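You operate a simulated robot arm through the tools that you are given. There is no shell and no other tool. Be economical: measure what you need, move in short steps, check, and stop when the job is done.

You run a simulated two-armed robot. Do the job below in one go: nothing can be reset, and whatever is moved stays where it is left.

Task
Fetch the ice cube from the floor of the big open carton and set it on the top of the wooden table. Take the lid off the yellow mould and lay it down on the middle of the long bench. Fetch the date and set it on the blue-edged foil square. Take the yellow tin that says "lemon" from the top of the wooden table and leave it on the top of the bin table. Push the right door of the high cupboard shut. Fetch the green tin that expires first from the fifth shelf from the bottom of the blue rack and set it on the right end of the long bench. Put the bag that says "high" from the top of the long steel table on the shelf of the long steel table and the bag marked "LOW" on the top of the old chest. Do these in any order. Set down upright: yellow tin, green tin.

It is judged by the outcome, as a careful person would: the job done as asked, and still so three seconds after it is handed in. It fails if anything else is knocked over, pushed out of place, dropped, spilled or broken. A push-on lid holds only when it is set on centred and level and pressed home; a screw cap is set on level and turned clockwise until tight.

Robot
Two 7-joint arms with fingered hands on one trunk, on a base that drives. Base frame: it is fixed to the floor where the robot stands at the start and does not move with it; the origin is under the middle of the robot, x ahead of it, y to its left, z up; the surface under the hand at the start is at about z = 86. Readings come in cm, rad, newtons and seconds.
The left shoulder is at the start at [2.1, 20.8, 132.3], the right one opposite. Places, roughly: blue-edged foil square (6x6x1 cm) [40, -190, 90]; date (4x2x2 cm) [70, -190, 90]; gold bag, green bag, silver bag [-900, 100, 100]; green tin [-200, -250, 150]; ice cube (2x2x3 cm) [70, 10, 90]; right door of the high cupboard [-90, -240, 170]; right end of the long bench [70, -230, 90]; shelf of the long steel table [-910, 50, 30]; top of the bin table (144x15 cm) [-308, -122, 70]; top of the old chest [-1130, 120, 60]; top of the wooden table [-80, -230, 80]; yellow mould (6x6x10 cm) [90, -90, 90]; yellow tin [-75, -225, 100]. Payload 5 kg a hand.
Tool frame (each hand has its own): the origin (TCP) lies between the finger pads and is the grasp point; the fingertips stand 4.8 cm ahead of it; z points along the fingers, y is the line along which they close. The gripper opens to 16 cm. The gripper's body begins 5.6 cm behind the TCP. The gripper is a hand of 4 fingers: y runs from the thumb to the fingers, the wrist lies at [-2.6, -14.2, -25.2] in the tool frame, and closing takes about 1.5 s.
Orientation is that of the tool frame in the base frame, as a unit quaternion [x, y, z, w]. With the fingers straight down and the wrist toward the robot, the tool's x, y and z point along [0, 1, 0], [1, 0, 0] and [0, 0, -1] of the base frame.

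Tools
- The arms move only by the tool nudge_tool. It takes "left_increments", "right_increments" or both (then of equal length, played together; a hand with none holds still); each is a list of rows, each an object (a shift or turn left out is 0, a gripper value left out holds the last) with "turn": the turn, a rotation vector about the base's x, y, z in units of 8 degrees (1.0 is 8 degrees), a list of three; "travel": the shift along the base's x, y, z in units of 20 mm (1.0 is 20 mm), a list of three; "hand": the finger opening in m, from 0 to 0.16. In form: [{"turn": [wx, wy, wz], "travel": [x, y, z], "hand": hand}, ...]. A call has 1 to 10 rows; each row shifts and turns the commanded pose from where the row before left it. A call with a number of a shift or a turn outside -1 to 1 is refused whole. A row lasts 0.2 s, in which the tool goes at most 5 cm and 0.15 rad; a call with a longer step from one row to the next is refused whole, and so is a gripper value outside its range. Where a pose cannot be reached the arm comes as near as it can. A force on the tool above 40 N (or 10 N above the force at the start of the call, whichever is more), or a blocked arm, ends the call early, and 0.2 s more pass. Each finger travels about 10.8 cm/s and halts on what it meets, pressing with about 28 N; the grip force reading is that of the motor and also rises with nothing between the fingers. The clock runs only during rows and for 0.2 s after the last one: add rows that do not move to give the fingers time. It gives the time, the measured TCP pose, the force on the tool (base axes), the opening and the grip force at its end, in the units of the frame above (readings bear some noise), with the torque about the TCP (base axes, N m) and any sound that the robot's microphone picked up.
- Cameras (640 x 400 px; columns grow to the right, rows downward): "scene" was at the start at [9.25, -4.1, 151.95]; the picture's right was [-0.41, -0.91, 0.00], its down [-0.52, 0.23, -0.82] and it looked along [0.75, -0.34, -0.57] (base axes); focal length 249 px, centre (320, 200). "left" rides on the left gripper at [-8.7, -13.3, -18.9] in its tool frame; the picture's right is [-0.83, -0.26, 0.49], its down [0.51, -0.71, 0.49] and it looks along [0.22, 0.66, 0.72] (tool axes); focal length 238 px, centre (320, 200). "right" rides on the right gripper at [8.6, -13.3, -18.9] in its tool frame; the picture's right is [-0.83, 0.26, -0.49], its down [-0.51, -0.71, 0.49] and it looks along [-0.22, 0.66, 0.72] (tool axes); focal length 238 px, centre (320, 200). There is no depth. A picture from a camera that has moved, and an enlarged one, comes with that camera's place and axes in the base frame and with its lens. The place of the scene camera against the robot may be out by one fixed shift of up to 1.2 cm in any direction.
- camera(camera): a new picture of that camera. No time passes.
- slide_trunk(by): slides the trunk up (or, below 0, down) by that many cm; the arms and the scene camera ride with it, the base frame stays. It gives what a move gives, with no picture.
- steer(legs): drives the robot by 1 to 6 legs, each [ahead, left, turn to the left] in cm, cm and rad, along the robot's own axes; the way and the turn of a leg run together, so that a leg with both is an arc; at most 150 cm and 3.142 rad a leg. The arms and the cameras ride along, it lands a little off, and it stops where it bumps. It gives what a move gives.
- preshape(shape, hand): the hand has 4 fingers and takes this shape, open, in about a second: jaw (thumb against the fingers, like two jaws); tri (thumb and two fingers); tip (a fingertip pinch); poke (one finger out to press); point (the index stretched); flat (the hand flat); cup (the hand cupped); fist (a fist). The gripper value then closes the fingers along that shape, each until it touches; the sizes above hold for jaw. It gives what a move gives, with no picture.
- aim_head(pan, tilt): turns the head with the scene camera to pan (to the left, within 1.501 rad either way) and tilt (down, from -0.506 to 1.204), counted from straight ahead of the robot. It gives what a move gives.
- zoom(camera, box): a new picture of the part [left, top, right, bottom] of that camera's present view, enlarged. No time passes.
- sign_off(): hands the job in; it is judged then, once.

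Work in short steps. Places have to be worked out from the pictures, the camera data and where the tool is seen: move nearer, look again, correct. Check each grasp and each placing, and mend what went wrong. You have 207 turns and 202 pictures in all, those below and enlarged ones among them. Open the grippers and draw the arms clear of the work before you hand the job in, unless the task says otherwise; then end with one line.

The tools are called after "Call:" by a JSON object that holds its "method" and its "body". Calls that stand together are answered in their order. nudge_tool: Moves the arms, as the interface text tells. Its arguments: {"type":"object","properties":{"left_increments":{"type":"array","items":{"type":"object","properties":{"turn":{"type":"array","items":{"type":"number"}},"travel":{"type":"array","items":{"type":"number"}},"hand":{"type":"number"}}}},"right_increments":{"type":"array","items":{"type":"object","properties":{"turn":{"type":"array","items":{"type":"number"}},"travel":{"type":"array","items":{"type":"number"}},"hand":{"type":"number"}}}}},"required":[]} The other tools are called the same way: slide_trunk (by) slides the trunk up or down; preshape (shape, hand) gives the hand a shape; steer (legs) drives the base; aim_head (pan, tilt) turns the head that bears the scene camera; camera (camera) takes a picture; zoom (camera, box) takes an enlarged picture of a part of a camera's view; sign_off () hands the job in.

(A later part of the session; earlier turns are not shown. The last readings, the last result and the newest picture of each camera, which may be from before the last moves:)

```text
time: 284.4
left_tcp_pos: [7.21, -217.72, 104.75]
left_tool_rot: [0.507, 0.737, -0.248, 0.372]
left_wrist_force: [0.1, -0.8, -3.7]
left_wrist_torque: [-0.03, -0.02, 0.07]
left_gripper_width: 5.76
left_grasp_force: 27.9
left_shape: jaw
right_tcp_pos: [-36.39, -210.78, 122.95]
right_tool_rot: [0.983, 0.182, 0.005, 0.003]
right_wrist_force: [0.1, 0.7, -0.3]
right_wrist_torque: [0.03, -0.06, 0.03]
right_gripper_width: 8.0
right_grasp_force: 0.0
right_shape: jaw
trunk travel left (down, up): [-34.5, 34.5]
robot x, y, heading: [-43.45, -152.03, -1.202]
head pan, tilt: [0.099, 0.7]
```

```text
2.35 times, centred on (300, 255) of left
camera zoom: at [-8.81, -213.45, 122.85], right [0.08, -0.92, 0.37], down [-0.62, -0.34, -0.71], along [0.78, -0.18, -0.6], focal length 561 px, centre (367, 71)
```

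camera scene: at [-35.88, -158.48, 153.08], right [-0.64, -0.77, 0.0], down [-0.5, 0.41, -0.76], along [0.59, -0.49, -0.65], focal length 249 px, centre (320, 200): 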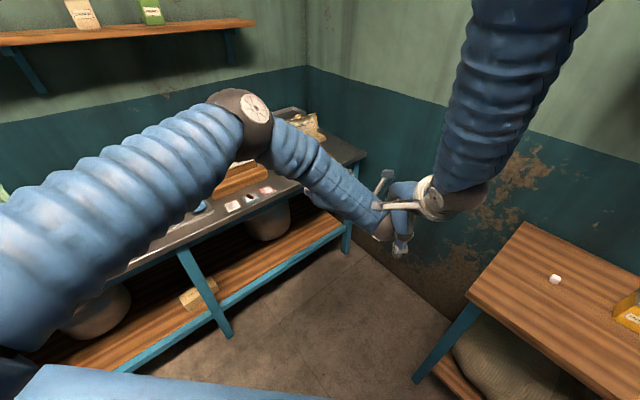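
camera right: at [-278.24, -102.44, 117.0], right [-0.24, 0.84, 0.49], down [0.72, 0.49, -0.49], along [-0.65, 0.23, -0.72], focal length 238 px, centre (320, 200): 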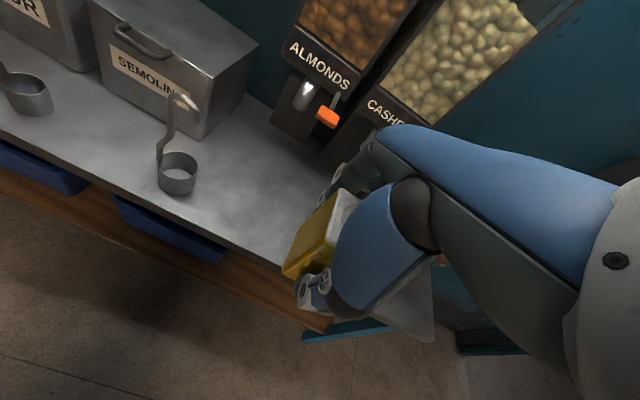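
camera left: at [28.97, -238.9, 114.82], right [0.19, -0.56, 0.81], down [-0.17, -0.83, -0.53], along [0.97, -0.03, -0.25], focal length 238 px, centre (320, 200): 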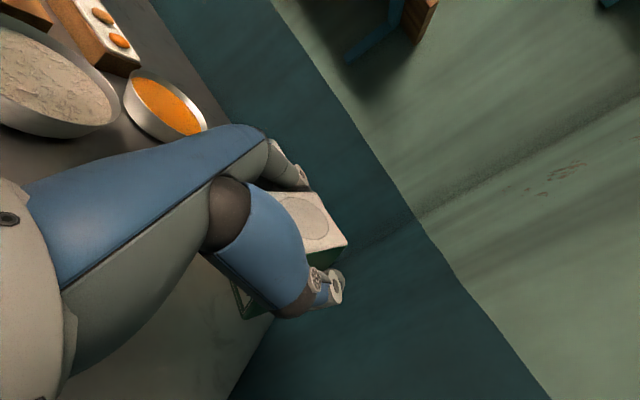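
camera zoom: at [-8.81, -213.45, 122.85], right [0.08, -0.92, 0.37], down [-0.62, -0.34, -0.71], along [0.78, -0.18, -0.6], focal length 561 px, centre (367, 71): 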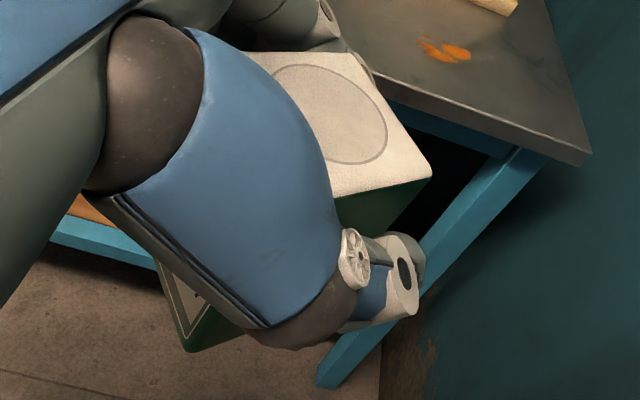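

The tin is upright again (top level, bottom ≈10.3 cm below the TCP). Driving diagonally so it ends over [51, −244.5].

Call:
{"method": "steer", "body": {"legs": [[42, 31, 0]]}}

Call:
{"method": "camera", "body": {"camera": "left"}}

Call:
{"method": "aim_head", "body": {"pan": 0.35, "tilt": 0.75}}

Call:
{"method": "camera", "body": {"camera": "scene"}}

```text
time: 287.4
left_tcp_pos: [53.6, -244.92, 104.76]
left_tool_rot: [0.499, 0.742, -0.246, 0.374]
left_wrist_force: [0.1, -0.8, -4.8]
left_wrist_torque: [-0.1, -0.05, 0.01]
left_gripper_width: 5.74
left_grasp_force: 28.1
left_shape: jaw
right_tcp_pos: [9.79, -238.7, 122.86]
right_tool_rot: [0.981, 0.192, 0.006, 0.003]
right_wrist_force: [-0.3, 0.0, -0.4]
right_wrist_torque: [0.06, 0.04, 0.0]
right_gripper_width: 8.03
right_grasp_force: 0.0
right_shape: jaw
trunk travel left (down, up): [-34.5, 34.5]
robot x, y, heading: [1.44, -180.14, -1.182]
head pan, tilt: [0.099, 0.7]
```

```text
47 pictures are left
camera left: at [37.42, -240.92, 122.82], right [0.1, -0.92, 0.37], down [-0.62, -0.35, -0.71], along [0.78, -0.16, -0.6], focal length 238 px, centre (320, 200)
```

left: 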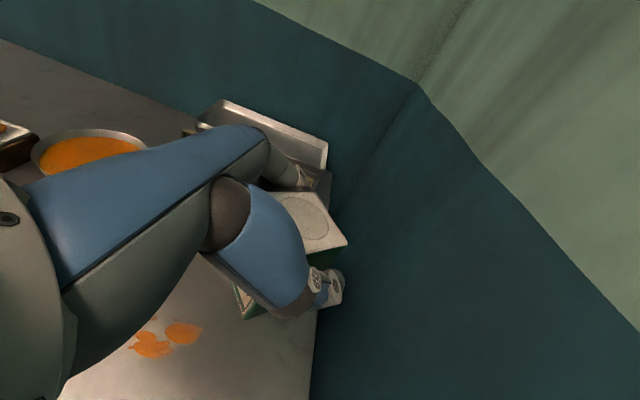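

```text
time: 288.2
left_tcp_pos: [53.57, -244.87, 104.81]
left_tool_rot: [0.499, 0.742, -0.245, 0.375]
left_wrist_force: [0.0, 1.1, -4.8]
left_wrist_torque: [-0.11, -0.03, 0.03]
left_gripper_width: 5.75
left_grasp_force: 27.9
left_shape: jaw
right_tcp_pos: [9.75, -238.79, 123.02]
right_tool_rot: [0.981, 0.191, 0.005, 0.004]
right_wrist_force: [0.6, 0.2, 0.4]
right_wrist_torque: [0.01, -0.03, 0.01]
right_gripper_width: 8.02
right_grasp_force: 0.0
right_shape: jaw
trunk travel left (down, up): [-34.5, 34.5]
robot x, y, heading: [1.51, -180.09, -1.178]
head pan, tilt: [0.351, 0.75]
```

```text
46 pictures are left
camera scene: at [7.71, -187.46, 152.67], right [-0.74, -0.67, 0.0], down [-0.46, 0.5, -0.73], along [0.49, -0.54, -0.68], focal length 249 px, centre (320, 200)
```

scene: 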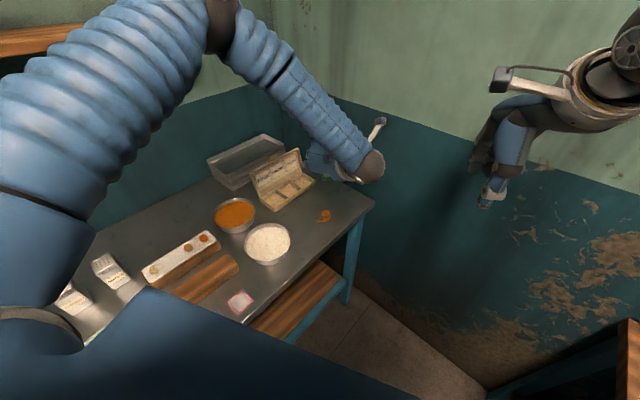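

The tin is over the bench, ~6 cm inside its right edge. Lowering gently until contact.

Call:
{"method": "nudge_tool", "body": {"left_increments": [{"travel": [0, 0, -1]}, {"travel": [0, 0, -1]}, {"travel": [0, 0, -1]}, {"travel": [0, 0, -0.3]}, {"travel": [0, 0, -0.2]}, {"travel": [0, 0, -0.2]}, {"travel": [0, 0, -0.15]}, {"travel": [0, 0, -0.15]}, {"travel": [0, 0, -0.15]}, {"travel": [0, 0, -0.15]}]}}

Call:
{"method": "camera", "body": {"camera": "left"}}

```text
time: 290.4
left_tcp_pos: [53.61, -245.08, 96.27]
left_tool_rot: [0.5, 0.742, -0.245, 0.374]
left_wrist_force: [-0.3, -0.3, -4.3]
left_wrist_torque: [-0.11, -0.04, 0.02]
left_gripper_width: 5.74
left_grasp_force: 27.7
left_shape: jaw
right_tcp_pos: [9.75, -238.69, 122.88]
right_tool_rot: [0.982, 0.191, 0.006, 0.004]
right_wrist_force: [0.0, -0.3, -0.4]
right_wrist_torque: [0.02, 0.02, -0.01]
right_gripper_width: 8.03
right_grasp_force: 0.0
right_shape: jaw
trunk travel left (down, up): [-34.5, 34.5]
robot x, y, heading: [1.52, -180.19, -1.177]
head pan, tilt: [0.351, 0.75]
```

```text
45 pictures are left
camera left: at [37.41, -241.02, 114.25], right [0.1, -0.92, 0.37], down [-0.62, -0.35, -0.71], along [0.78, -0.16, -0.6], focal length 238 px, centre (320, 200)
```

left: 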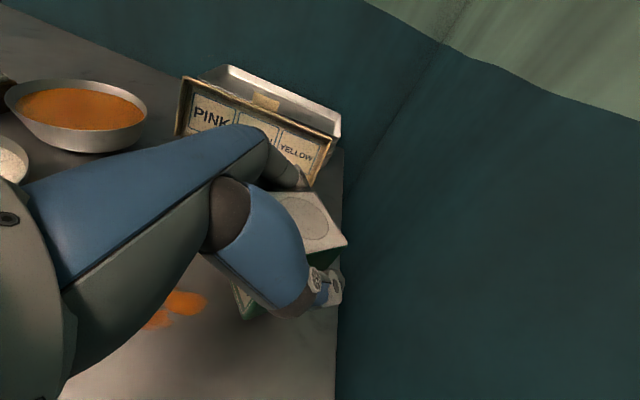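

No contact yet; continuing slowly.

Call:
{"method": "nudge_tool", "body": {"left_increments": [{"travel": [0, 0, -0.15]}, {"travel": [0, 0, -0.15]}, {"travel": [0, 0, -0.15]}, {"travel": [0, 0, -0.15]}, {"travel": [0, 0, -0.15]}, {"travel": [0, 0, -0.15]}, {"travel": [0, 0, -0.15]}, {"travel": [0, 0, -0.15]}, {"travel": [0, 0, -0.15]}]}}

Call:
{"method": "zoom", "body": {"camera": "left", "box": [200, 150, 380, 340]}}

```text
time: 292.4
left_tcp_pos: [53.53, -244.96, 93.62]
left_tool_rot: [0.497, 0.741, -0.247, 0.378]
left_wrist_force: [0.5, 2.8, 12.0]
left_wrist_torque: [-0.04, -0.15, -0.1]
left_gripper_width: 5.78
left_grasp_force: 27.8
left_shape: jaw
right_tcp_pos: [9.8, -238.61, 123.04]
right_tool_rot: [0.981, 0.192, 0.007, 0.004]
right_wrist_force: [0.1, 0.3, -0.8]
right_wrist_torque: [0.01, -0.04, 0.03]
right_gripper_width: 7.99
right_grasp_force: 0.1
right_shape: jaw
trunk travel left (down, up): [-34.5, 34.5]
robot x, y, heading: [1.94, -179.95, -1.182]
head pan, tilt: [0.351, 0.75]
```

```text
2.11 times, centred on (290, 245) of left
camera zoom: at [37.34, -240.82, 111.74], right [0.1, -0.92, 0.38], down [-0.61, -0.36, -0.71], along [0.78, -0.16, -0.6], focal length 502 px, centre (383, 105)
```

zoom: 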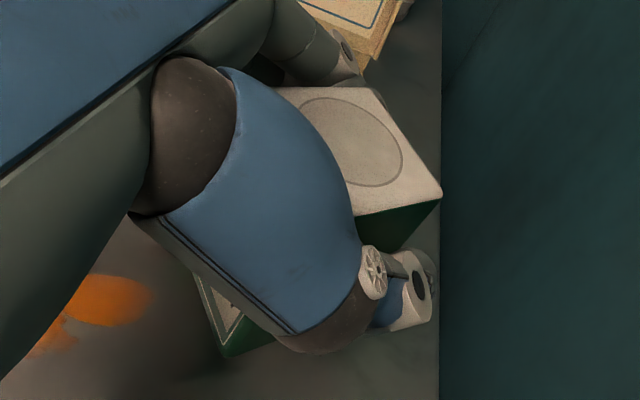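

Contact (≈16 N net). Easing up 1 mm, opening to 9 cm, then withdrawing backward and up along the hand's axis.

Call:
{"method": "nudge_tool", "body": {"left_increments": [{"travel": [0, 0, 0.05]}, {"hand": 0.065}, {"hand": 0.075}, {"hand": 0.09}, {}, {}]}}

Call:
{"method": "zoom", "body": {"camera": "left", "box": [200, 150, 380, 340]}}

```text
time: 293.8
left_tcp_pos: [53.49, -244.89, 93.47]
left_tool_rot: [0.499, 0.742, -0.245, 0.374]
left_wrist_force: [-0.1, 0.5, 0.6]
left_wrist_torque: [0.0, 0.0, 0.03]
left_gripper_width: 8.97
left_grasp_force: 0.1
left_shape: jaw
right_tcp_pos: [9.54, -238.61, 122.92]
right_tool_rot: [0.981, 0.192, 0.006, 0.005]
right_wrist_force: [0.4, 0.9, 0.1]
right_wrist_torque: [-0.06, 0.0, -0.01]
right_gripper_width: 8.03
right_grasp_force: 0.1
right_shape: jaw
trunk travel left (down, up): [-34.5, 34.5]
robot x, y, heading: [1.55, -179.83, -1.181]
head pan, tilt: [0.351, 0.75]
```

```text
2.11 times, centred on (290, 245) of left
camera zoom: at [37.36, -240.85, 111.58], right [0.1, -0.92, 0.38], down [-0.61, -0.35, -0.71], along [0.78, -0.16, -0.6], focal length 502 px, centre (383, 105)
```

zoom: 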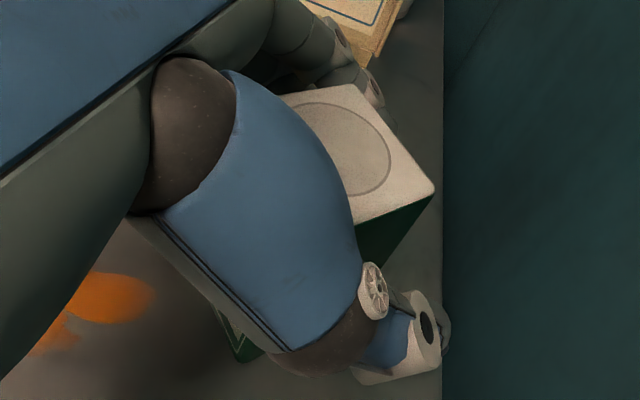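

Released and standing. Withdrawing along the hand axis (back and up).

Call:
{"method": "nudge_tool", "body": {"left_increments": [{"travel": [-0.3, 0.74, 0.6]}, {"travel": [-0.3, 0.74, 0.6]}, {"travel": [-0.3, 0.74, 0.6]}, {"travel": [-0.3, 0.74, 0.6]}, {"travel": [-0.3, 0.74, 0.8]}, {"travel": [-0.3, 0.74, 1]}, {"travel": [-0.3, 0.74, 1]}, {"travel": [-0.3, 0.74, 1]}, {"travel": [0, 0, 1]}, {"travel": [0, 0, 1]}]}}

Call:
{"method": "zoom", "body": {"camera": "left", "box": [160, 120, 480, 400]}}

```text
time: 296.0
left_tcp_pos: [48.93, -232.76, 109.93]
left_tool_rot: [0.498, 0.742, -0.246, 0.375]
left_wrist_force: [-0.4, 0.1, 0.0]
left_wrist_torque: [-0.04, 0.01, 0.02]
left_gripper_width: 9.04
left_grasp_force: 0.1
left_shape: jaw
right_tcp_pos: [9.65, -238.59, 123.02]
right_tool_rot: [0.981, 0.192, 0.006, 0.005]
right_wrist_force: [0.3, 1.3, -0.7]
right_wrist_torque: [-0.03, -0.01, -0.02]
right_gripper_width: 8.04
right_grasp_force: 0.2
right_shape: jaw
trunk travel left (down, up): [-34.5, 34.5]
robot x, y, heading: [1.86, -179.96, -1.183]
head pan, tilt: [0.351, 0.75]
```

```text
1.43 times, centred on (320, 260) of left
camera zoom: at [32.62, -228.75, 128.06], right [0.1, -0.92, 0.37], down [-0.62, -0.35, -0.71], along [0.78, -0.16, -0.6], focal length 340 px, centre (320, 114)
```

zoom: 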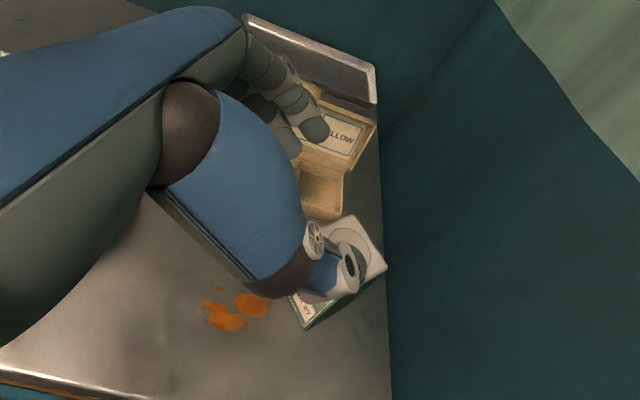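

The green tin (20 MAR 27) stands at the bench's right end. Now back to the mould: raising the left hand, backing off, turning to face the bench and strafing to y≈−57.

Call:
{"method": "nudge_tool", "body": {"left_increments": [{"travel": [0, 0, 1]}, {"travel": [0, 0, 1]}, {"travel": [0, 0, 1]}, {"travel": [0, 0, 1]}, {"travel": [0, 0, 1]}]}}

Call:
{"method": "steer", "body": {"legs": [[-60, 0, 0], [0, 0, 1.18], [0, 66, 0]]}}

Call:
{"method": "preshape", "body": {"hand": "right", "shape": "tip"}}

Call:
{"method": "aim_head", "body": {"pan": -0.25, "tilt": 0.55}}

Call:
{"method": "camera", "body": {"camera": "scene"}}

```text
time: 297.2
left_tcp_pos: [48.71, -233.2, 119.97]
left_tool_rot: [0.5, 0.742, -0.245, 0.375]
left_wrist_force: [0.1, 0.7, -1.0]
left_wrist_torque: [-0.03, 0.02, -0.03]
left_gripper_width: 8.99
left_grasp_force: 0.0
left_shape: jaw
right_tcp_pos: [9.67, -238.57, 122.89]
right_tool_rot: [0.982, 0.191, 0.006, 0.004]
right_wrist_force: [-0.7, 0.3, 0.2]
right_wrist_torque: [-0.03, -0.02, 0.05]
right_gripper_width: 8.04
right_grasp_force: 0.1
right_shape: jaw
trunk travel left (down, up): [-34.5, 34.5]
robot x, y, heading: [1.41, -180.33, -1.18]
head pan, tilt: [0.351, 0.75]
```

```text
time: 306.9
left_tcp_pos: [48.49, -34.77, 119.92]
left_tool_rot: [0.01, 0.894, 0.0, 0.449]
left_wrist_force: [0.0, 0.5, 0.6]
left_wrist_torque: [-0.01, 0.0, -0.04]
left_gripper_width: 8.95
left_grasp_force: 0.0
left_shape: jaw
right_tcp_pos: [37.83, -72.62, 122.91]
right_tool_rot: [0.715, 0.699, 0.008, 0.0]
right_wrist_force: [0.1, 0.5, 0.3]
right_wrist_torque: [-0.02, 0.01, -0.01]
right_gripper_width: 8.01
right_grasp_force: 0.0
right_shape: jaw
trunk travel left (down, up): [-34.5, 34.5]
robot x, y, heading: [-19.51, -56.79, -0.023]
head pan, tilt: [0.351, 0.75]
```

```text
time: 307.8
left_tcp_pos: [48.46, -34.72, 120.0]
left_tool_rot: [0.012, 0.894, 0.0, 0.449]
left_wrist_force: [-0.2, 0.3, 0.3]
left_wrist_torque: [-0.03, -0.02, -0.05]
left_gripper_width: 9.01
left_grasp_force: 0.1
left_shape: jaw
right_tcp_pos: [37.86, -72.76, 122.94]
right_tool_rot: [0.716, 0.699, 0.007, 0.0]
right_wrist_force: [0.5, -0.1, -0.8]
right_wrist_torque: [0.01, 0.0, 0.01]
right_gripper_width: 15.99
right_grasp_force: 0.1
right_shape: tip
trunk travel left (down, up): [-34.5, 34.5]
robot x, y, heading: [-19.24, -56.68, -0.025]
head pan, tilt: [0.351, 0.75]
```

```text
time: 308.8
left_tcp_pos: [48.52, -34.75, 119.97]
left_tool_rot: [0.01, 0.894, 0.0, 0.448]
left_wrist_force: [0.3, -0.4, 0.3]
left_wrist_torque: [-0.02, 0.0, 0.0]
left_gripper_width: 8.99
left_grasp_force: 0.1
left_shape: jaw
right_tcp_pos: [37.82, -72.57, 122.9]
right_tool_rot: [0.716, 0.699, 0.008, -0.001]
right_wrist_force: [-0.4, 0.1, 0.2]
right_wrist_torque: [-0.03, 0.0, 0.01]
right_gripper_width: 15.98
right_grasp_force: 0.0
right_shape: tip
trunk travel left (down, up): [-34.5, 34.5]
robot x, y, heading: [-19.26, -56.75, -0.024]
head pan, tilt: [-0.25, 0.55]
```

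```text
41 pictures are left
camera scene: at [-9.42, -59.53, 154.41], right [-0.27, -0.96, 0.0], down [-0.5, 0.14, -0.85], along [0.82, -0.23, -0.52], focal length 249 px, centre (320, 200)
```

scene: 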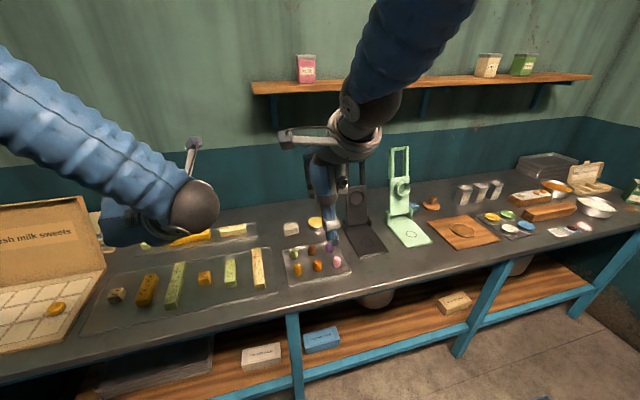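

Positioned. Driving ahead 23 cm, then bringing the right hand over the mould knob as before (yaw −24°, TCP ≈[86, −87.2]).

Call:
{"method": "steer", "body": {"legs": [[23, 0, 0.024]]}}

Call:
{"method": "nudge_tool", "body": {"right_increments": [{"travel": [1, -1, 0], "turn": [0, 0, -1], "hand": 0.05}, {"travel": [1, -1, 0], "turn": [0, 0, -1]}, {"travel": [1, -1, 0], "turn": [0, 0, -1]}, {"travel": [1, -1, 0]}, {"travel": [1, -1, 0]}, {"travel": [1, -1, 0]}, {"travel": [1, -1, 0]}, {"travel": [1, 0, 0]}, {"travel": [1, 0, 0]}, {"travel": [1, 0, 0]}]}}

```text
time: 310.5
left_tcp_pos: [71.03, -33.32, 119.98]
left_tool_rot: [0.0, 0.894, 0.005, 0.448]
left_wrist_force: [0.1, -0.1, -0.4]
left_wrist_torque: [0.05, -0.03, 0.03]
left_gripper_width: 8.97
left_grasp_force: 0.0
left_shape: jaw
right_tcp_pos: [61.33, -71.46, 122.96]
right_tool_rot: [0.707, 0.707, 0.007, 0.0]
right_wrist_force: [0.7, -0.5, -0.8]
right_wrist_torque: [0.0, 0.06, 0.03]
right_gripper_width: 15.96
right_grasp_force: 0.1
right_shape: tip
trunk travel left (down, up): [-34.5, 34.5]
robot x, y, heading: [3.7, -56.91, 0.002]
head pan, tilt: [-0.25, 0.55]
```

```text
time: 312.7
left_tcp_pos: [71.07, -33.22, 119.93]
left_tool_rot: [0.0, 0.894, 0.005, 0.448]
left_wrist_force: [0.8, 0.0, -0.1]
left_wrist_torque: [0.02, 0.0, 0.01]
left_gripper_width: 8.99
left_grasp_force: 0.1
left_shape: jaw
right_tcp_pos: [81.37, -85.52, 122.83]
right_tool_rot: [0.839, 0.544, 0.006, 0.001]
right_wrist_force: [0.1, 0.1, -1.3]
right_wrist_torque: [0.01, 0.02, 0.04]
right_gripper_width: 5.05
right_grasp_force: 0.0
right_shape: tip
trunk travel left (down, up): [-34.5, 34.5]
robot x, y, heading: [3.75, -57.25, 0.003]
head pan, tilt: [-0.25, 0.55]
```

Over to the knob and down to z≈107, then a check.

Call:
{"method": "nudge_tool", "body": {"right_increments": [{"travel": [1, -0.4, 0]}, {"travel": [1, -0.4, 0]}, {"travel": [0.35, 0, -1]}, {"travel": [0, 0, -1]}, {"travel": [0, 0, -1]}, {"travel": [0, 0, -1]}, {"travel": [0, 0, -1]}, {"travel": [0, 0, -1]}, {"travel": [0, 0, -1]}, {"travel": [0, 0, -1]}]}}

Call:
{"method": "zoom", "body": {"camera": "right", "box": [230, 170, 370, 300]}}

```text
time: 314.9
left_tcp_pos: [71.04, -33.34, 120.03]
left_tool_rot: [0.001, 0.894, 0.006, 0.447]
left_wrist_force: [0.0, -0.2, -0.2]
left_wrist_torque: [0.02, -0.02, 0.03]
left_gripper_width: 8.96
left_grasp_force: 0.1
left_shape: jaw
right_tcp_pos: [86.06, -87.16, 106.95]
right_tool_rot: [0.838, 0.545, 0.007, 0.0]
right_wrist_force: [1.1, -0.1, 0.3]
right_wrist_torque: [0.03, 0.08, -0.04]
right_gripper_width: 5.06
right_grasp_force: 0.1
right_shape: tip
trunk travel left (down, up): [-34.5, 34.5]
robot x, y, heading: [3.82, -56.72, 0.005]
head pan, tilt: [-0.25, 0.55]
```

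```text
3.08 times, centred on (300, 235) of right
camera zoom: at [77.35, -73.99, 125.86], right [-0.11, -0.87, 0.48], down [-0.85, -0.17, -0.5], along [0.52, -0.46, -0.72], focal length 733 px, centre (382, 92)
```

zoom: 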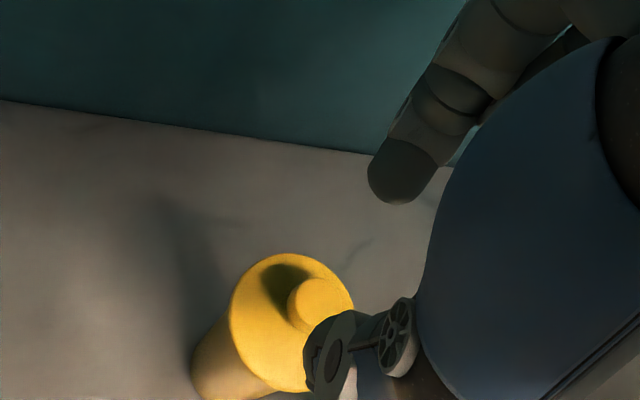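

Knob at [86.1, −87.2], right below. Descending to z=100.6, gripping and lifting the mould to z≈122.

Call:
{"method": "nudge_tool", "body": {"right_increments": [{"travel": [0, 0, -1]}, {"travel": [0, 0, -1]}, {"travel": [0, 0, -0.8]}, {"travel": [0, 0, -0.35]}, {}, {"hand": 0.03}, {"hand": 0.018}, {"hand": 0.005}, {}, {}]}}

Call:
{"method": "nudge_tool", "body": {"right_increments": [{}, {"travel": [0, 0, 0.3]}, {"travel": [0, 0, 0.5]}, {"travel": [0, 0, 1]}, {"travel": [0, 0, 1]}, {"travel": [0, 0, 1]}, {"travel": [0, 0, 1]}, {"travel": [0, 0, 1]}, {"travel": [0, 0, 1]}, {"travel": [0, 0, 1]}]}}

Call:
{"method": "camera", "body": {"camera": "scene"}}

```text
time: 317.1
left_tcp_pos: [70.97, -33.37, 119.96]
left_tool_rot: [0.001, 0.894, 0.006, 0.448]
left_wrist_force: [0.5, -0.1, 0.2]
left_wrist_torque: [0.0, -0.01, 0.0]
left_gripper_width: 8.99
left_grasp_force: 0.0
left_shape: jaw
right_tcp_pos: [85.94, -87.03, 100.68]
right_tool_rot: [0.839, 0.545, 0.007, 0.002]
right_wrist_force: [-1.4, 0.3, 0.2]
right_wrist_torque: [0.04, 0.05, -0.03]
right_gripper_width: 1.55
right_grasp_force: 28.3
right_shape: tip
trunk travel left (down, up): [-34.5, 34.5]
robot x, y, heading: [3.75, -56.97, -0.002]
head pan, tilt: [-0.25, 0.55]
```

```text
time: 319.3
left_tcp_pos: [70.93, -33.32, 119.9]
left_tool_rot: [0.0, 0.894, 0.006, 0.449]
left_wrist_force: [-1.1, 0.3, -0.1]
left_wrist_torque: [0.02, -0.05, 0.02]
left_gripper_width: 8.98
left_grasp_force: 0.1
left_shape: jaw
right_tcp_pos: [85.74, -86.88, 116.23]
right_tool_rot: [0.838, 0.545, 0.007, 0.002]
right_wrist_force: [-1.8, -0.1, -1.3]
right_wrist_torque: [0.0, -0.1, 0.0]
right_gripper_width: 1.51
right_grasp_force: 28.2
right_shape: tip
trunk travel left (down, up): [-34.5, 34.5]
robot x, y, heading: [3.88, -56.71, 0.002]
head pan, tilt: [-0.25, 0.55]
```

```text
39 pictures are left
camera scene: at [13.63, -59.51, 154.41], right [-0.24, -0.97, 0.0], down [-0.51, 0.13, -0.85], along [0.83, -0.21, -0.52], focal length 249 px, centre (320, 200)
```

scene: 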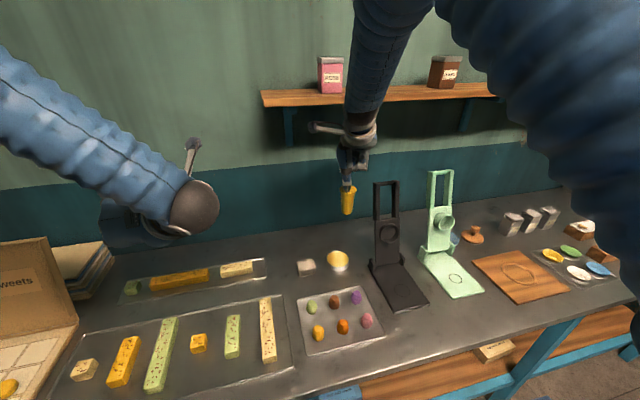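

The mould hangs from the knob. I'll bring it nearer the middle and turn the left hand horizontal, pointing right-forward, to grasp the body in the air.

Call:
{"method": "nudge_tool", "body": {"left_increments": [{"turn": [0, -0.92, 0]}, {"turn": [0, -0.92, 0]}, {"turn": [0, -0.92, 0]}, {"turn": [0, -0.92, 0]}, {"turn": [0, -0.92, 0]}, {"turn": [0, 0, -1]}, {"turn": [0, 0, -1]}, {"turn": [0, 0, -1]}, {"turn": [0, 0, -1]}, {"turn": [0, 0, -1]}], "right_increments": [{"travel": [-0.85, 0.65, 0.3]}, {"travel": [-0.85, 0.65, 0.3]}, {"travel": [-0.85, 0.65, 0.3]}, {"travel": [-0.85, 0.65, 0.3]}, {"travel": [-0.85, 0.65, 0.3]}, {"travel": [-0.85, 0.65, 0.3]}, {"travel": [-0.85, 0.65, 0.3]}, {"travel": [-0.85, 0.65, 0.3]}, {}, {}]}}

Call:
{"method": "nudge_tool", "body": {"left_increments": [{"turn": [0, 0, -1], "travel": [-0.3, -1, -0.5]}, {"turn": [0, 0, -1], "travel": [-0.3, -1, -0.5]}, {"travel": [-0.3, -1, -0.5]}, {"travel": [-0.3, -1, -0.5]}, {"travel": [-0.3, -1, -0.5]}, {"travel": [-0.3, -1, -0.5]}, {"travel": [-0.3, -1, -0.5]}, {}]}}

Call:
{"method": "camera", "body": {"camera": "left"}}

Call:
{"method": "camera", "body": {"camera": "scene"}}

```text
time: 321.5
left_tcp_pos: [70.98, -33.29, 119.97]
left_tool_rot: [0.24, 0.665, -0.238, 0.666]
left_wrist_force: [0.3, 0.2, 0.6]
left_wrist_torque: [0.0, -0.02, -0.03]
left_gripper_width: 9.02
left_grasp_force: 0.1
left_shape: jaw
right_tcp_pos: [72.24, -76.28, 121.13]
right_tool_rot: [0.839, 0.544, 0.006, 0.002]
right_wrist_force: [0.3, 1.0, -1.5]
right_wrist_torque: [-0.1, 0.02, -0.05]
right_gripper_width: 1.5
right_grasp_force: 27.9
right_shape: tip
trunk travel left (down, up): [-34.5, 34.5]
robot x, y, heading: [3.5, -56.93, -0.003]
head pan, tilt: [-0.25, 0.55]
```

```text
time: 323.3
left_tcp_pos: [66.77, -47.26, 113.08]
left_tool_rot: [0.33, 0.625, -0.327, 0.627]
left_wrist_force: [-0.3, 0.3, 0.2]
left_wrist_torque: [0.01, -0.01, 0.01]
left_gripper_width: 8.99
left_grasp_force: 0.0
left_shape: jaw
right_tcp_pos: [72.19, -76.34, 121.06]
right_tool_rot: [0.838, 0.545, 0.006, 0.002]
right_wrist_force: [-0.7, -0.6, -0.7]
right_wrist_torque: [-0.02, 0.0, -0.02]
right_gripper_width: 1.55
right_grasp_force: 27.9
right_shape: tip
trunk travel left (down, up): [-34.5, 34.5]
robot x, y, heading: [3.78, -57.08, 0.003]
head pan, tilt: [-0.25, 0.55]
```

```text
38 pictures are left
camera left: at [45.16, -39.36, 121.6], right [0.06, -0.55, 0.83], down [-0.3, -0.81, -0.51], along [0.95, -0.22, -0.21], focal length 238 px, centre (320, 200)
```

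left: 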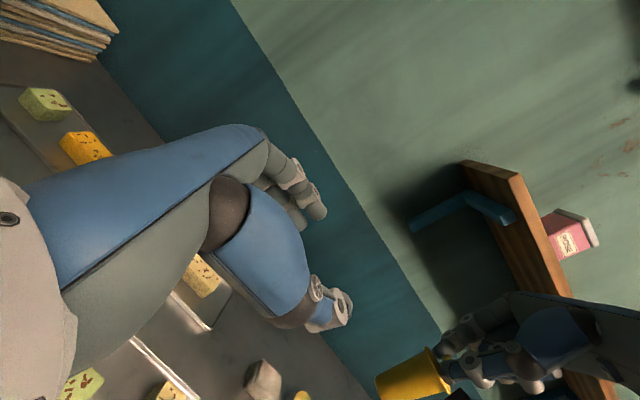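

```text
37 pictures are left
camera scene: at [13.66, -59.48, 154.41], right [-0.24, -0.97, 0.0], down [-0.51, 0.13, -0.85], along [0.83, -0.21, -0.52], focal length 249 px, centre (320, 200)
```

scene: 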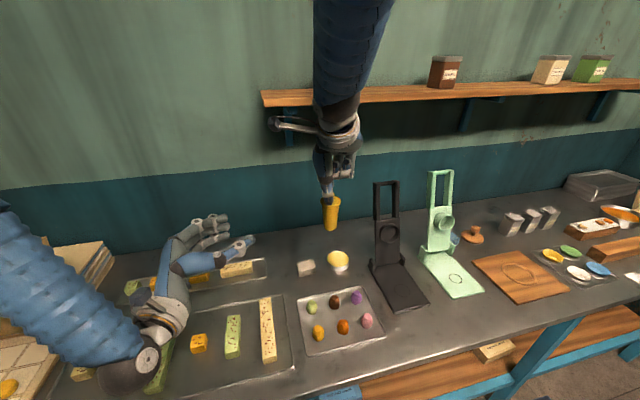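

The left hand points at the mould body ([72.2, −76.3], z 107–116). Lining up behind it at z≈109.5, then sliding in.

Call:
{"method": "nudge_tool", "body": {"left_increments": [{"travel": [-0.15, -1, -0.2]}, {"travel": [-0.15, -1, -0.2]}, {"travel": [-0.15, -1, -0.2]}, {"travel": [-0.15, -1, -0.2]}, {"travel": [-0.15, -1, -0.2]}, {"travel": [-0.15, -1, -0.2]}, {"travel": [-0.15, -1, -0.2]}, {"travel": [-0.15, -1, -0.2]}, {"travel": [-0.1, -0.75, -0.2]}, {}]}}

Call:
{"method": "nudge_tool", "body": {"left_increments": [{"travel": [0.57, -0.82, 0]}, {"travel": [0.57, -0.82, 0]}, {"travel": [0.57, -0.82, 0]}, {}]}}

Call:
{"method": "camera", "body": {"camera": "left"}}

```text
time: 325.5
left_tcp_pos: [64.24, -64.73, 109.47]
left_tool_rot: [0.33, 0.625, -0.327, 0.627]
left_wrist_force: [0.1, 1.2, 0.1]
left_wrist_torque: [0.0, 0.02, -0.03]
left_gripper_width: 9.01
left_grasp_force: 0.0
left_shape: jaw
right_tcp_pos: [72.35, -76.43, 121.02]
right_tool_rot: [0.838, 0.545, 0.007, 0.002]
right_wrist_force: [1.2, -0.1, -1.4]
right_wrist_torque: [-0.03, 0.02, -0.01]
right_gripper_width: 1.52
right_grasp_force: 28.2
right_shape: tip
trunk travel left (down, up): [-34.5, 34.5]
robot x, y, heading: [3.81, -56.73, 0.003]
head pan, tilt: [-0.25, 0.55]
```

```text
time: 326.5
left_tcp_pos: [67.65, -69.62, 109.48]
left_tool_rot: [0.33, 0.624, -0.327, 0.628]
left_wrist_force: [0.5, 0.6, -0.4]
left_wrist_torque: [-0.01, -0.02, -0.04]
left_gripper_width: 9.02
left_grasp_force: 0.1
left_shape: jaw
right_tcp_pos: [72.07, -76.46, 121.08]
right_tool_rot: [0.839, 0.544, 0.008, 0.002]
right_wrist_force: [-0.3, 0.0, -0.9]
right_wrist_torque: [-0.04, 0.01, -0.04]
right_gripper_width: 1.51
right_grasp_force: 28.1
right_shape: tip
trunk travel left (down, up): [-34.5, 34.5]
robot x, y, heading: [3.87, -56.8, -0.002]
head pan, tilt: [-0.25, 0.55]
```

```text
36 pictures are left
camera left: at [46.06, -61.6, 118.01], right [0.06, -0.55, 0.83], down [-0.3, -0.81, -0.51], along [0.95, -0.22, -0.21], focal length 238 px, centre (320, 200)
```

left: 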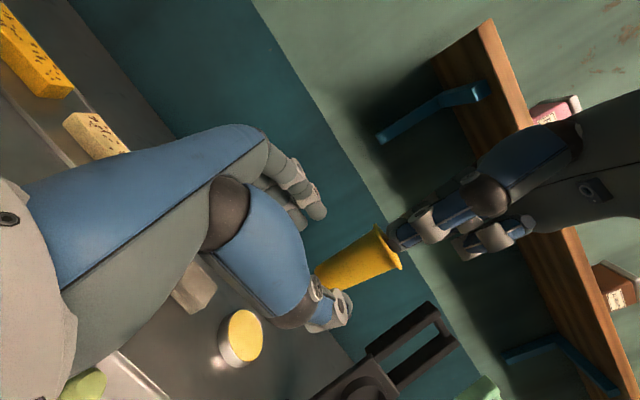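

Body is well centred between thumb and fingers. Advancing 7.5 cm and closing on it.

Call:
{"method": "nudge_tool", "body": {"left_increments": [{"travel": [0.57, -0.82, 0]}, {"travel": [0.57, -0.82, 0]}, {"travel": [0.57, -0.82, 0]}, {"travel": [0.4, -0.6, 0]}, {}, {"hand": 0.07}, {"hand": 0.05}, {"hand": 0.03}, {"hand": 0.02}, {}]}}

Call:
{"method": "camera", "body": {"camera": "left"}}

```text
time: 328.7
left_tcp_pos: [71.87, -75.78, 109.41]
left_tool_rot: [0.331, 0.625, -0.328, 0.627]
left_wrist_force: [-0.9, -3.8, -3.4]
left_wrist_torque: [0.0, 0.04, -0.01]
left_gripper_width: 2.17
left_grasp_force: 28.1
left_shape: jaw
right_tcp_pos: [72.45, -76.36, 121.12]
right_tool_rot: [0.839, 0.544, 0.007, 0.002]
right_wrist_force: [0.3, 2.2, 1.7]
right_wrist_torque: [0.34, -0.09, 0.03]
right_gripper_width: 1.53
right_grasp_force: 28.0
right_shape: tip
trunk travel left (down, up): [-34.5, 34.5]
robot x, y, heading: [3.78, -57.11, 0.011]
head pan, tilt: [-0.25, 0.55]
```

```text
35 pictures are left
camera left: at [50.26, -67.76, 117.93], right [0.06, -0.55, 0.83], down [-0.3, -0.81, -0.51], along [0.95, -0.22, -0.22], focal length 238 px, centre (320, 200)
```

left: 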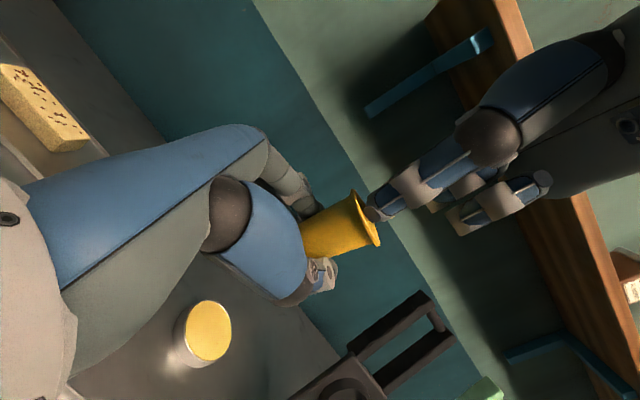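

The body is in the left grip. Tightening and pulling the lid up with the right hand.

Call:
{"method": "nudge_tool", "body": {"left_increments": [{"hand": 0.01}, {"hand": 0.0}, {}, {}, {}, {}, {}, {}, {}], "right_increments": [{}, {}, {}, {"travel": [0, 0, 0.2]}, {"travel": [0, 0, 0.3]}, {"travel": [0, 0, 0.3]}, {"travel": [0, 0, 0.4]}, {"travel": [0, 0, 0.5]}, {}]}}

Call:
{"method": "camera", "body": {"camera": "left"}}

```text
time: 330.7
left_tcp_pos: [71.97, -75.8, 109.34]
left_tool_rot: [0.33, 0.625, -0.328, 0.627]
left_wrist_force: [0.1, 0.0, -2.0]
left_wrist_torque: [0.0, -0.01, 0.0]
left_gripper_width: 2.06
left_grasp_force: 28.3
left_shape: jaw
right_tcp_pos: [72.28, -76.87, 124.33]
right_tool_rot: [0.839, 0.545, 0.006, 0.001]
right_wrist_force: [0.0, -0.4, -0.9]
right_wrist_torque: [-0.01, 0.02, 0.03]
right_gripper_width: 1.52
right_grasp_force: 28.4
right_shape: tip
trunk travel left (down, up): [-34.5, 34.5]
robot x, y, heading: [4.2, -57.27, -0.001]
head pan, tilt: [-0.25, 0.55]
heard: snap
```

```text
34 pictures are left
camera left: at [50.3, -67.75, 117.93], right [0.06, -0.55, 0.83], down [-0.3, -0.81, -0.51], along [0.95, -0.22, -0.21], focal length 238 px, centre (320, 200)
```

left: 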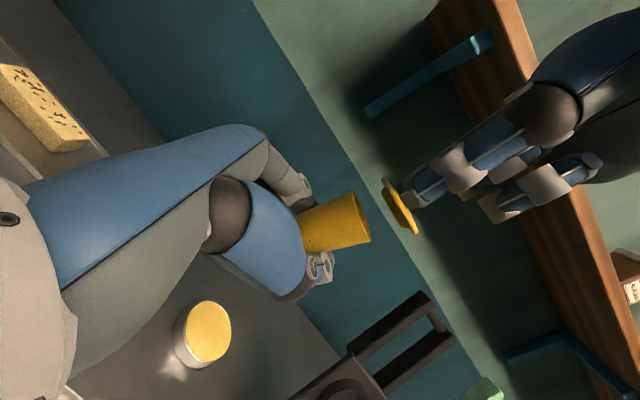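

A snap – the lid is off. I'll lay it at the bench's middle front (≈[47.5, −104]): raising a little and moving the right hand diagonally there.

Call:
{"method": "nudge_tool", "body": {"right_increments": [{"travel": [0, 0, 1]}, {"travel": [0, 0, 0.5]}, {"travel": [-0.9, -1, 0]}, {"travel": [-0.9, -1, 0]}, {"travel": [-0.9, -1, 0]}, {"travel": [-0.9, -1, 0]}, {"travel": [-0.9, -1, 0]}, {"travel": [-0.9, -1, 0]}, {"travel": [-0.9, -1, 0]}, {"travel": [-0.9, -1, 0]}]}}

Call:
{"method": "nudge_tool", "body": {"right_increments": [{"travel": [-0.9, -1, -0.5]}, {"travel": [-0.9, -1, -1]}, {"travel": [-0.9, -1, -1]}, {"travel": [-0.9, -1, -1]}, {"travel": [-0.9, -1, -1]}, {"travel": [0, -0.7, -1]}, {"travel": [0, 0, -1]}, {"travel": [0, 0, -1]}, {"travel": [0, 0, -1]}, {}]}}

Call:
{"method": "aim_head", "body": {"pan": -0.6, "tilt": 0.8}}

Call:
{"method": "camera", "body": {"camera": "scene"}}

```text
time: 332.9
left_tcp_pos: [71.84, -75.69, 109.36]
left_tool_rot: [0.331, 0.624, -0.328, 0.628]
left_wrist_force: [0.0, 0.2, -0.6]
left_wrist_torque: [0.01, 0.04, 0.0]
left_gripper_width: 2.04
left_grasp_force: 28.1
left_shape: jaw
right_tcp_pos: [58.7, -93.05, 126.98]
right_tool_rot: [0.839, 0.544, 0.006, 0.001]
right_wrist_force: [-0.7, -0.1, -0.3]
right_wrist_torque: [0.0, -0.04, -0.01]
right_gripper_width: 1.51
right_grasp_force: 28.3
right_shape: tip
right hand out of reach, approached as far as the arm can: row 9, 10
trunk travel left (down, up): [-34.5, 34.5]
robot x, y, heading: [3.79, -56.98, 0.003]
head pan, tilt: [-0.25, 0.55]
```

```text
time: 335.1
left_tcp_pos: [71.93, -75.76, 109.42]
left_tool_rot: [0.33, 0.624, -0.328, 0.628]
left_wrist_force: [0.5, -0.3, -1.4]
left_wrist_torque: [0.01, 0.01, 0.06]
left_gripper_width: 2.05
left_grasp_force: 28.2
left_shape: jaw
right_tcp_pos: [49.65, -104.72, 109.82]
right_tool_rot: [0.838, 0.545, 0.006, -0.001]
right_wrist_force: [-0.7, -0.5, 0.4]
right_wrist_torque: [0.0, -0.04, 0.0]
right_gripper_width: 1.54
right_grasp_force: 28.2
right_shape: tip
trunk travel left (down, up): [-34.5, 34.5]
robot x, y, heading: [3.7, -56.85, 0.002]
head pan, tilt: [-0.25, 0.55]
```

```text
time: 335.9
left_tcp_pos: [71.79, -75.82, 109.39]
left_tool_rot: [0.33, 0.625, -0.328, 0.627]
left_wrist_force: [-0.5, -0.1, -1.3]
left_wrist_torque: [-0.03, 0.02, 0.01]
left_gripper_width: 2.06
left_grasp_force: 28.1
left_shape: jaw
right_tcp_pos: [49.72, -104.63, 109.76]
right_tool_rot: [0.839, 0.544, 0.005, -0.001]
right_wrist_force: [-0.5, 0.2, 0.6]
right_wrist_torque: [-0.02, -0.02, -0.02]
right_gripper_width: 1.52
right_grasp_force: 27.9
right_shape: tip
trunk travel left (down, up): [-34.5, 34.5]
robot x, y, heading: [3.58, -56.91, 0.004]
head pan, tilt: [-0.6, 0.799]
```

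```text
33 pictures are left
camera scene: at [11.64, -61.89, 152.27], right [-0.56, -0.83, 0.0], down [-0.59, 0.4, -0.7], along [0.58, -0.39, -0.72], focal length 249 px, centre (320, 200)
```

scene: 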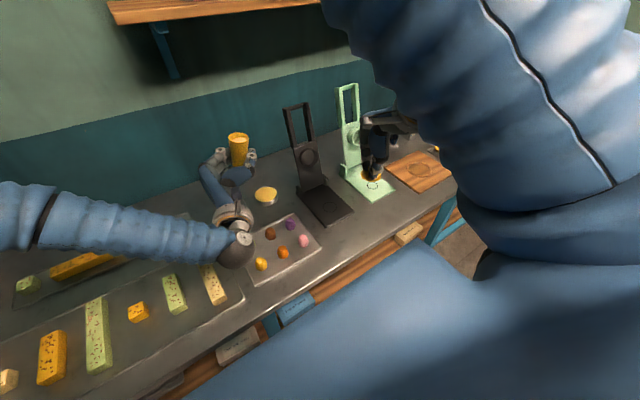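

The landing spot [49.7, −104.6] is close to the black press's plate; better [46.6, −106.6]. Shifting and lowering to z≈95.

Call:
{"method": "nudge_tool", "body": {"right_increments": [{"travel": [-0.8, -0.5, 0]}, {"travel": [-0.75, -0.5, 0]}, {"travel": [0, 0, -1]}, {"travel": [0, 0, -1]}, {"travel": [0, 0, -1]}, {"travel": [0, 0, -1]}, {"travel": [0, 0, -1]}, {"travel": [0, 0, -1]}, {"travel": [0, 0, -1]}, {}]}}

Call:
{"method": "zoom", "body": {"camera": "scene", "box": [290, 130, 450, 260]}}

```text
time: 338.1
left_tcp_pos: [71.97, -75.59, 109.35]
left_tool_rot: [0.33, 0.625, -0.328, 0.627]
left_wrist_force: [-0.4, 0.2, -1.3]
left_wrist_torque: [0.04, 0.01, -0.03]
left_gripper_width: 2.07
left_grasp_force: 27.8
left_shape: jaw
right_tcp_pos: [48.23, -107.74, 95.98]
right_tool_rot: [0.839, 0.544, 0.008, 0.001]
right_wrist_force: [0.6, -0.2, 0.4]
right_wrist_torque: [0.01, 0.01, -0.02]
right_gripper_width: 1.51
right_grasp_force: 28.2
right_shape: tip
right hand out of reach, approached as far as the arm can: row 1, 2
trunk travel left (down, up): [-34.5, 34.5]
robot x, y, heading: [3.62, -56.54, 0.001]
head pan, tilt: [-0.6, 0.799]
```

```text
3.08 times, centred on (370, 195) of scene
camera zoom: at [11.61, -61.87, 152.28], right [-0.56, -0.83, 0.0], down [-0.59, 0.4, -0.7], along [0.58, -0.39, -0.72], focal length 767 px, centre (166, 215)
```

zoom: 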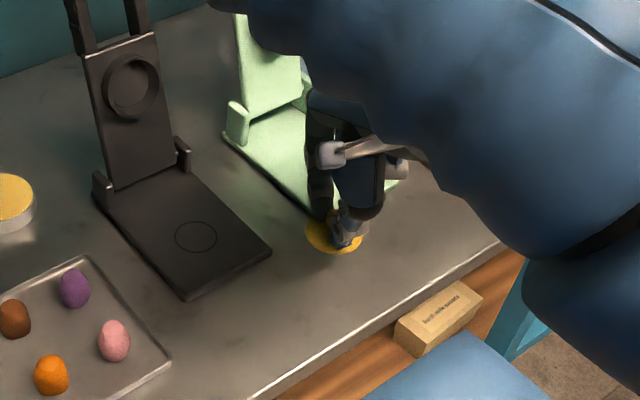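

Landing spot is clear. Lowering gently to contact.

Call:
{"method": "nudge_tool", "body": {"right_increments": [{"travel": [0, 0, -0.7]}, {"travel": [0, 0, -0.5]}, {"travel": [0, 0, -0.3]}, {"travel": [0, 0, -0.2]}, {"travel": [0, 0, -0.2]}, {"travel": [0, 0, -0.15]}, {"travel": [0, 0, -0.15]}, {"travel": [0, 0, -0.15]}, {"travel": [0, 0, -0.15]}]}}

Call:
{"method": "zoom", "body": {"camera": "scene", "box": [330, 170, 430, 260]}}

```text
time: 339.7
left_tcp_pos: [71.65, -75.68, 109.34]
left_tool_rot: [0.331, 0.624, -0.328, 0.627]
left_wrist_force: [1.0, -0.7, -0.9]
left_wrist_torque: [-0.06, 0.01, -0.02]
left_gripper_width: 2.06
left_grasp_force: 28.2
left_shape: jaw
right_tcp_pos: [48.14, -107.74, 92.18]
right_tool_rot: [0.839, 0.543, 0.01, 0.005]
right_wrist_force: [-5.9, 5.7, 25.9]
right_wrist_torque: [0.46, 0.72, -0.02]
right_gripper_width: 1.56
right_grasp_force: 27.9
right_shape: tip
trunk travel left (down, up): [-34.5, 34.5]
robot x, y, heading: [3.82, -57.08, 0.002]
head pan, tilt: [-0.6, 0.799]
stopped in row 7 (right hand): the force on the tool passed its limit at 45 N (the readings are from after the stop); the commanded pose is now the measured one
```

```text
4.44 times, centred on (380, 215) of scene
camera zoom: at [11.54, -61.76, 152.3], right [-0.56, -0.83, 0.0], down [-0.59, 0.4, -0.7], along [0.58, -0.39, -0.72], focal length 1108 px, centre (53, 133)
```

zoom: 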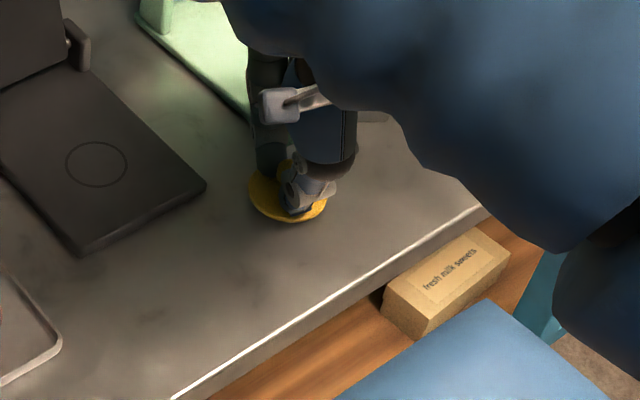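

The lid lies flat. Releasing and lifting off.

Call:
{"method": "nudge_tool", "body": {"right_increments": [{"travel": [0, 0, 0.05]}, {"hand": 0.03}, {"hand": 0.045}, {}, {"travel": [0, 0, 1]}, {"travel": [0, 0, 1]}, {"travel": [0, 0, 1]}, {"travel": [0, 0, 1]}, {"travel": [0, 0, 1]}, {"travel": [0, 0, 1]}]}}

Call:
{"method": "nudge_tool", "body": {"right_increments": [{"travel": [0.8, 0.9, 1]}, {"travel": [0.8, 0.9, 1]}, {"travel": [0.8, 0.9, 1]}, {"travel": [0.8, 0.9, 1]}, {"travel": [0.8, 0.9, 1]}, {"travel": [0.8, 0.9, 1]}, {"travel": [0.8, 0.9, 1]}, {"travel": [0.8, 0.9, 1]}, {"travel": [0.8, 0.9, 1]}, {"travel": [0.8, 0.9, 0]}]}}

Call:
{"method": "zoom", "body": {"camera": "scene", "box": [200, 100, 440, 260]}}

```text
time: 341.9
left_tcp_pos: [71.72, -75.76, 109.28]
left_tool_rot: [0.331, 0.624, -0.328, 0.627]
left_wrist_force: [-0.5, 0.1, -1.6]
left_wrist_torque: [0.0, 0.04, -0.01]
left_gripper_width: 2.07
left_grasp_force: 27.8
left_shape: jaw
right_tcp_pos: [48.15, -107.79, 103.99]
right_tool_rot: [0.839, 0.543, 0.008, 0.003]
right_wrist_force: [0.5, 0.1, -0.9]
right_wrist_torque: [-0.01, -0.04, -0.03]
right_gripper_width: 4.47
right_grasp_force: 0.1
right_shape: tip
trunk travel left (down, up): [-34.5, 34.5]
robot x, y, heading: [3.79, -56.89, -0.003]
head pan, tilt: [-0.6, 0.799]
```

```text
time: 344.1
left_tcp_pos: [72.08, -75.59, 109.32]
left_tool_rot: [0.33, 0.625, -0.328, 0.627]
left_wrist_force: [1.0, 0.0, -1.5]
left_wrist_torque: [-0.02, -0.03, -0.11]
left_gripper_width: 2.07
left_grasp_force: 28.2
left_shape: jaw
right_tcp_pos: [64.54, -89.66, 122.0]
right_tool_rot: [0.839, 0.544, 0.007, 0.003]
right_wrist_force: [1.0, 0.0, -0.2]
right_wrist_torque: [-0.08, 0.1, -0.03]
right_gripper_width: 4.47
right_grasp_force: 0.0
right_shape: tip
trunk travel left (down, up): [-34.5, 34.5]
robot x, y, heading: [3.61, -57.18, 0.002]
head pan, tilt: [-0.6, 0.799]
```

```text
2.50 times, centred on (320, 180) of scene
camera zoom: at [11.82, -61.78, 152.25], right [-0.56, -0.83, 0.0], down [-0.59, 0.4, -0.7], along [0.58, -0.39, -0.72], focal length 624 px, centre (320, 250)
```

zoom: 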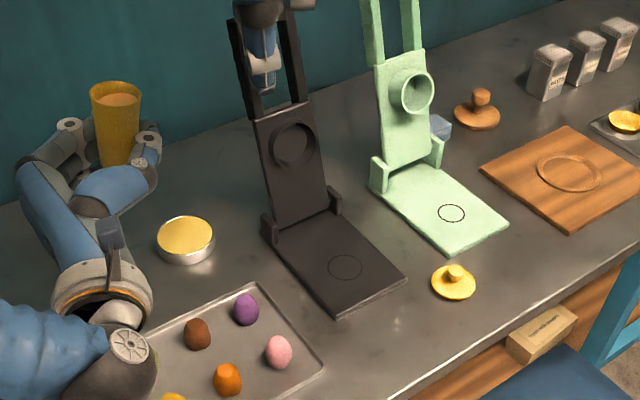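

The lid lies at the bench's middle; the mould still holds its filling, upright. Now bringing the right hand over the rim (≈[72, −76], rim z≈116) to take the mould from above.

Call:
{"method": "nudge_tool", "body": {"right_increments": [{"travel": [0.5, 0.5, 1], "hand": 0.085}, {"travel": [0.5, 1, 1]}, {"travel": [0.5, 1, 1]}, {"travel": [0.5, 1, 0]}, {"travel": [0.5, 1, 0]}, {"travel": [0.5, 1, 0]}, {"travel": [0.75, 1.0, 0]}, {"travel": [0, 0.2, 0]}, {}]}}

Call:
{"method": "zoom", "body": {"camera": "right", "box": [200, 160, 400, 340]}}

```text
time: 346.1
left_tcp_pos: [72.02, -75.76, 109.39]
left_tool_rot: [0.33, 0.625, -0.328, 0.626]
left_wrist_force: [-0.6, 0.0, -1.4]
left_wrist_torque: [0.0, -0.02, -0.02]
left_gripper_width: 2.04
left_grasp_force: 27.9
left_shape: jaw
right_tcp_pos: [71.97, -76.34, 127.89]
right_tool_rot: [0.839, 0.543, 0.008, 0.003]
right_wrist_force: [0.0, 0.1, -0.4]
right_wrist_torque: [-0.04, 0.03, -0.04]
right_gripper_width: 8.43
right_grasp_force: 0.0
right_shape: tip
trunk travel left (down, up): [-34.5, 34.5]
robot x, y, heading: [3.73, -57.0, 0.001]
head pan, tilt: [-0.6, 0.799]
```

```text
2.22 times, centred on (300, 250) of right
camera zoom: at [63.21, -63.16, 146.72], right [-0.11, -0.87, 0.48], down [-0.85, -0.17, -0.51], along [0.52, -0.46, -0.71], focal length 530 px, centre (364, 89)
```

zoom: 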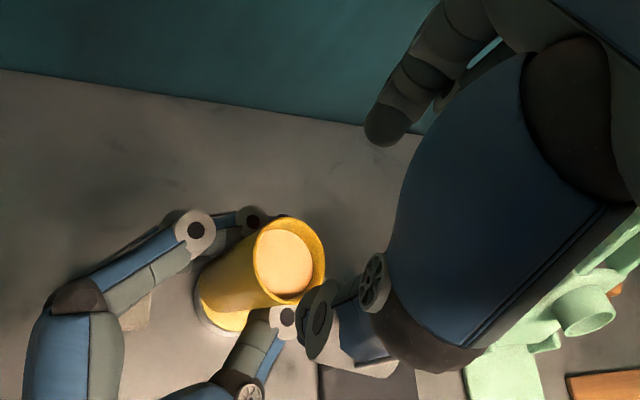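

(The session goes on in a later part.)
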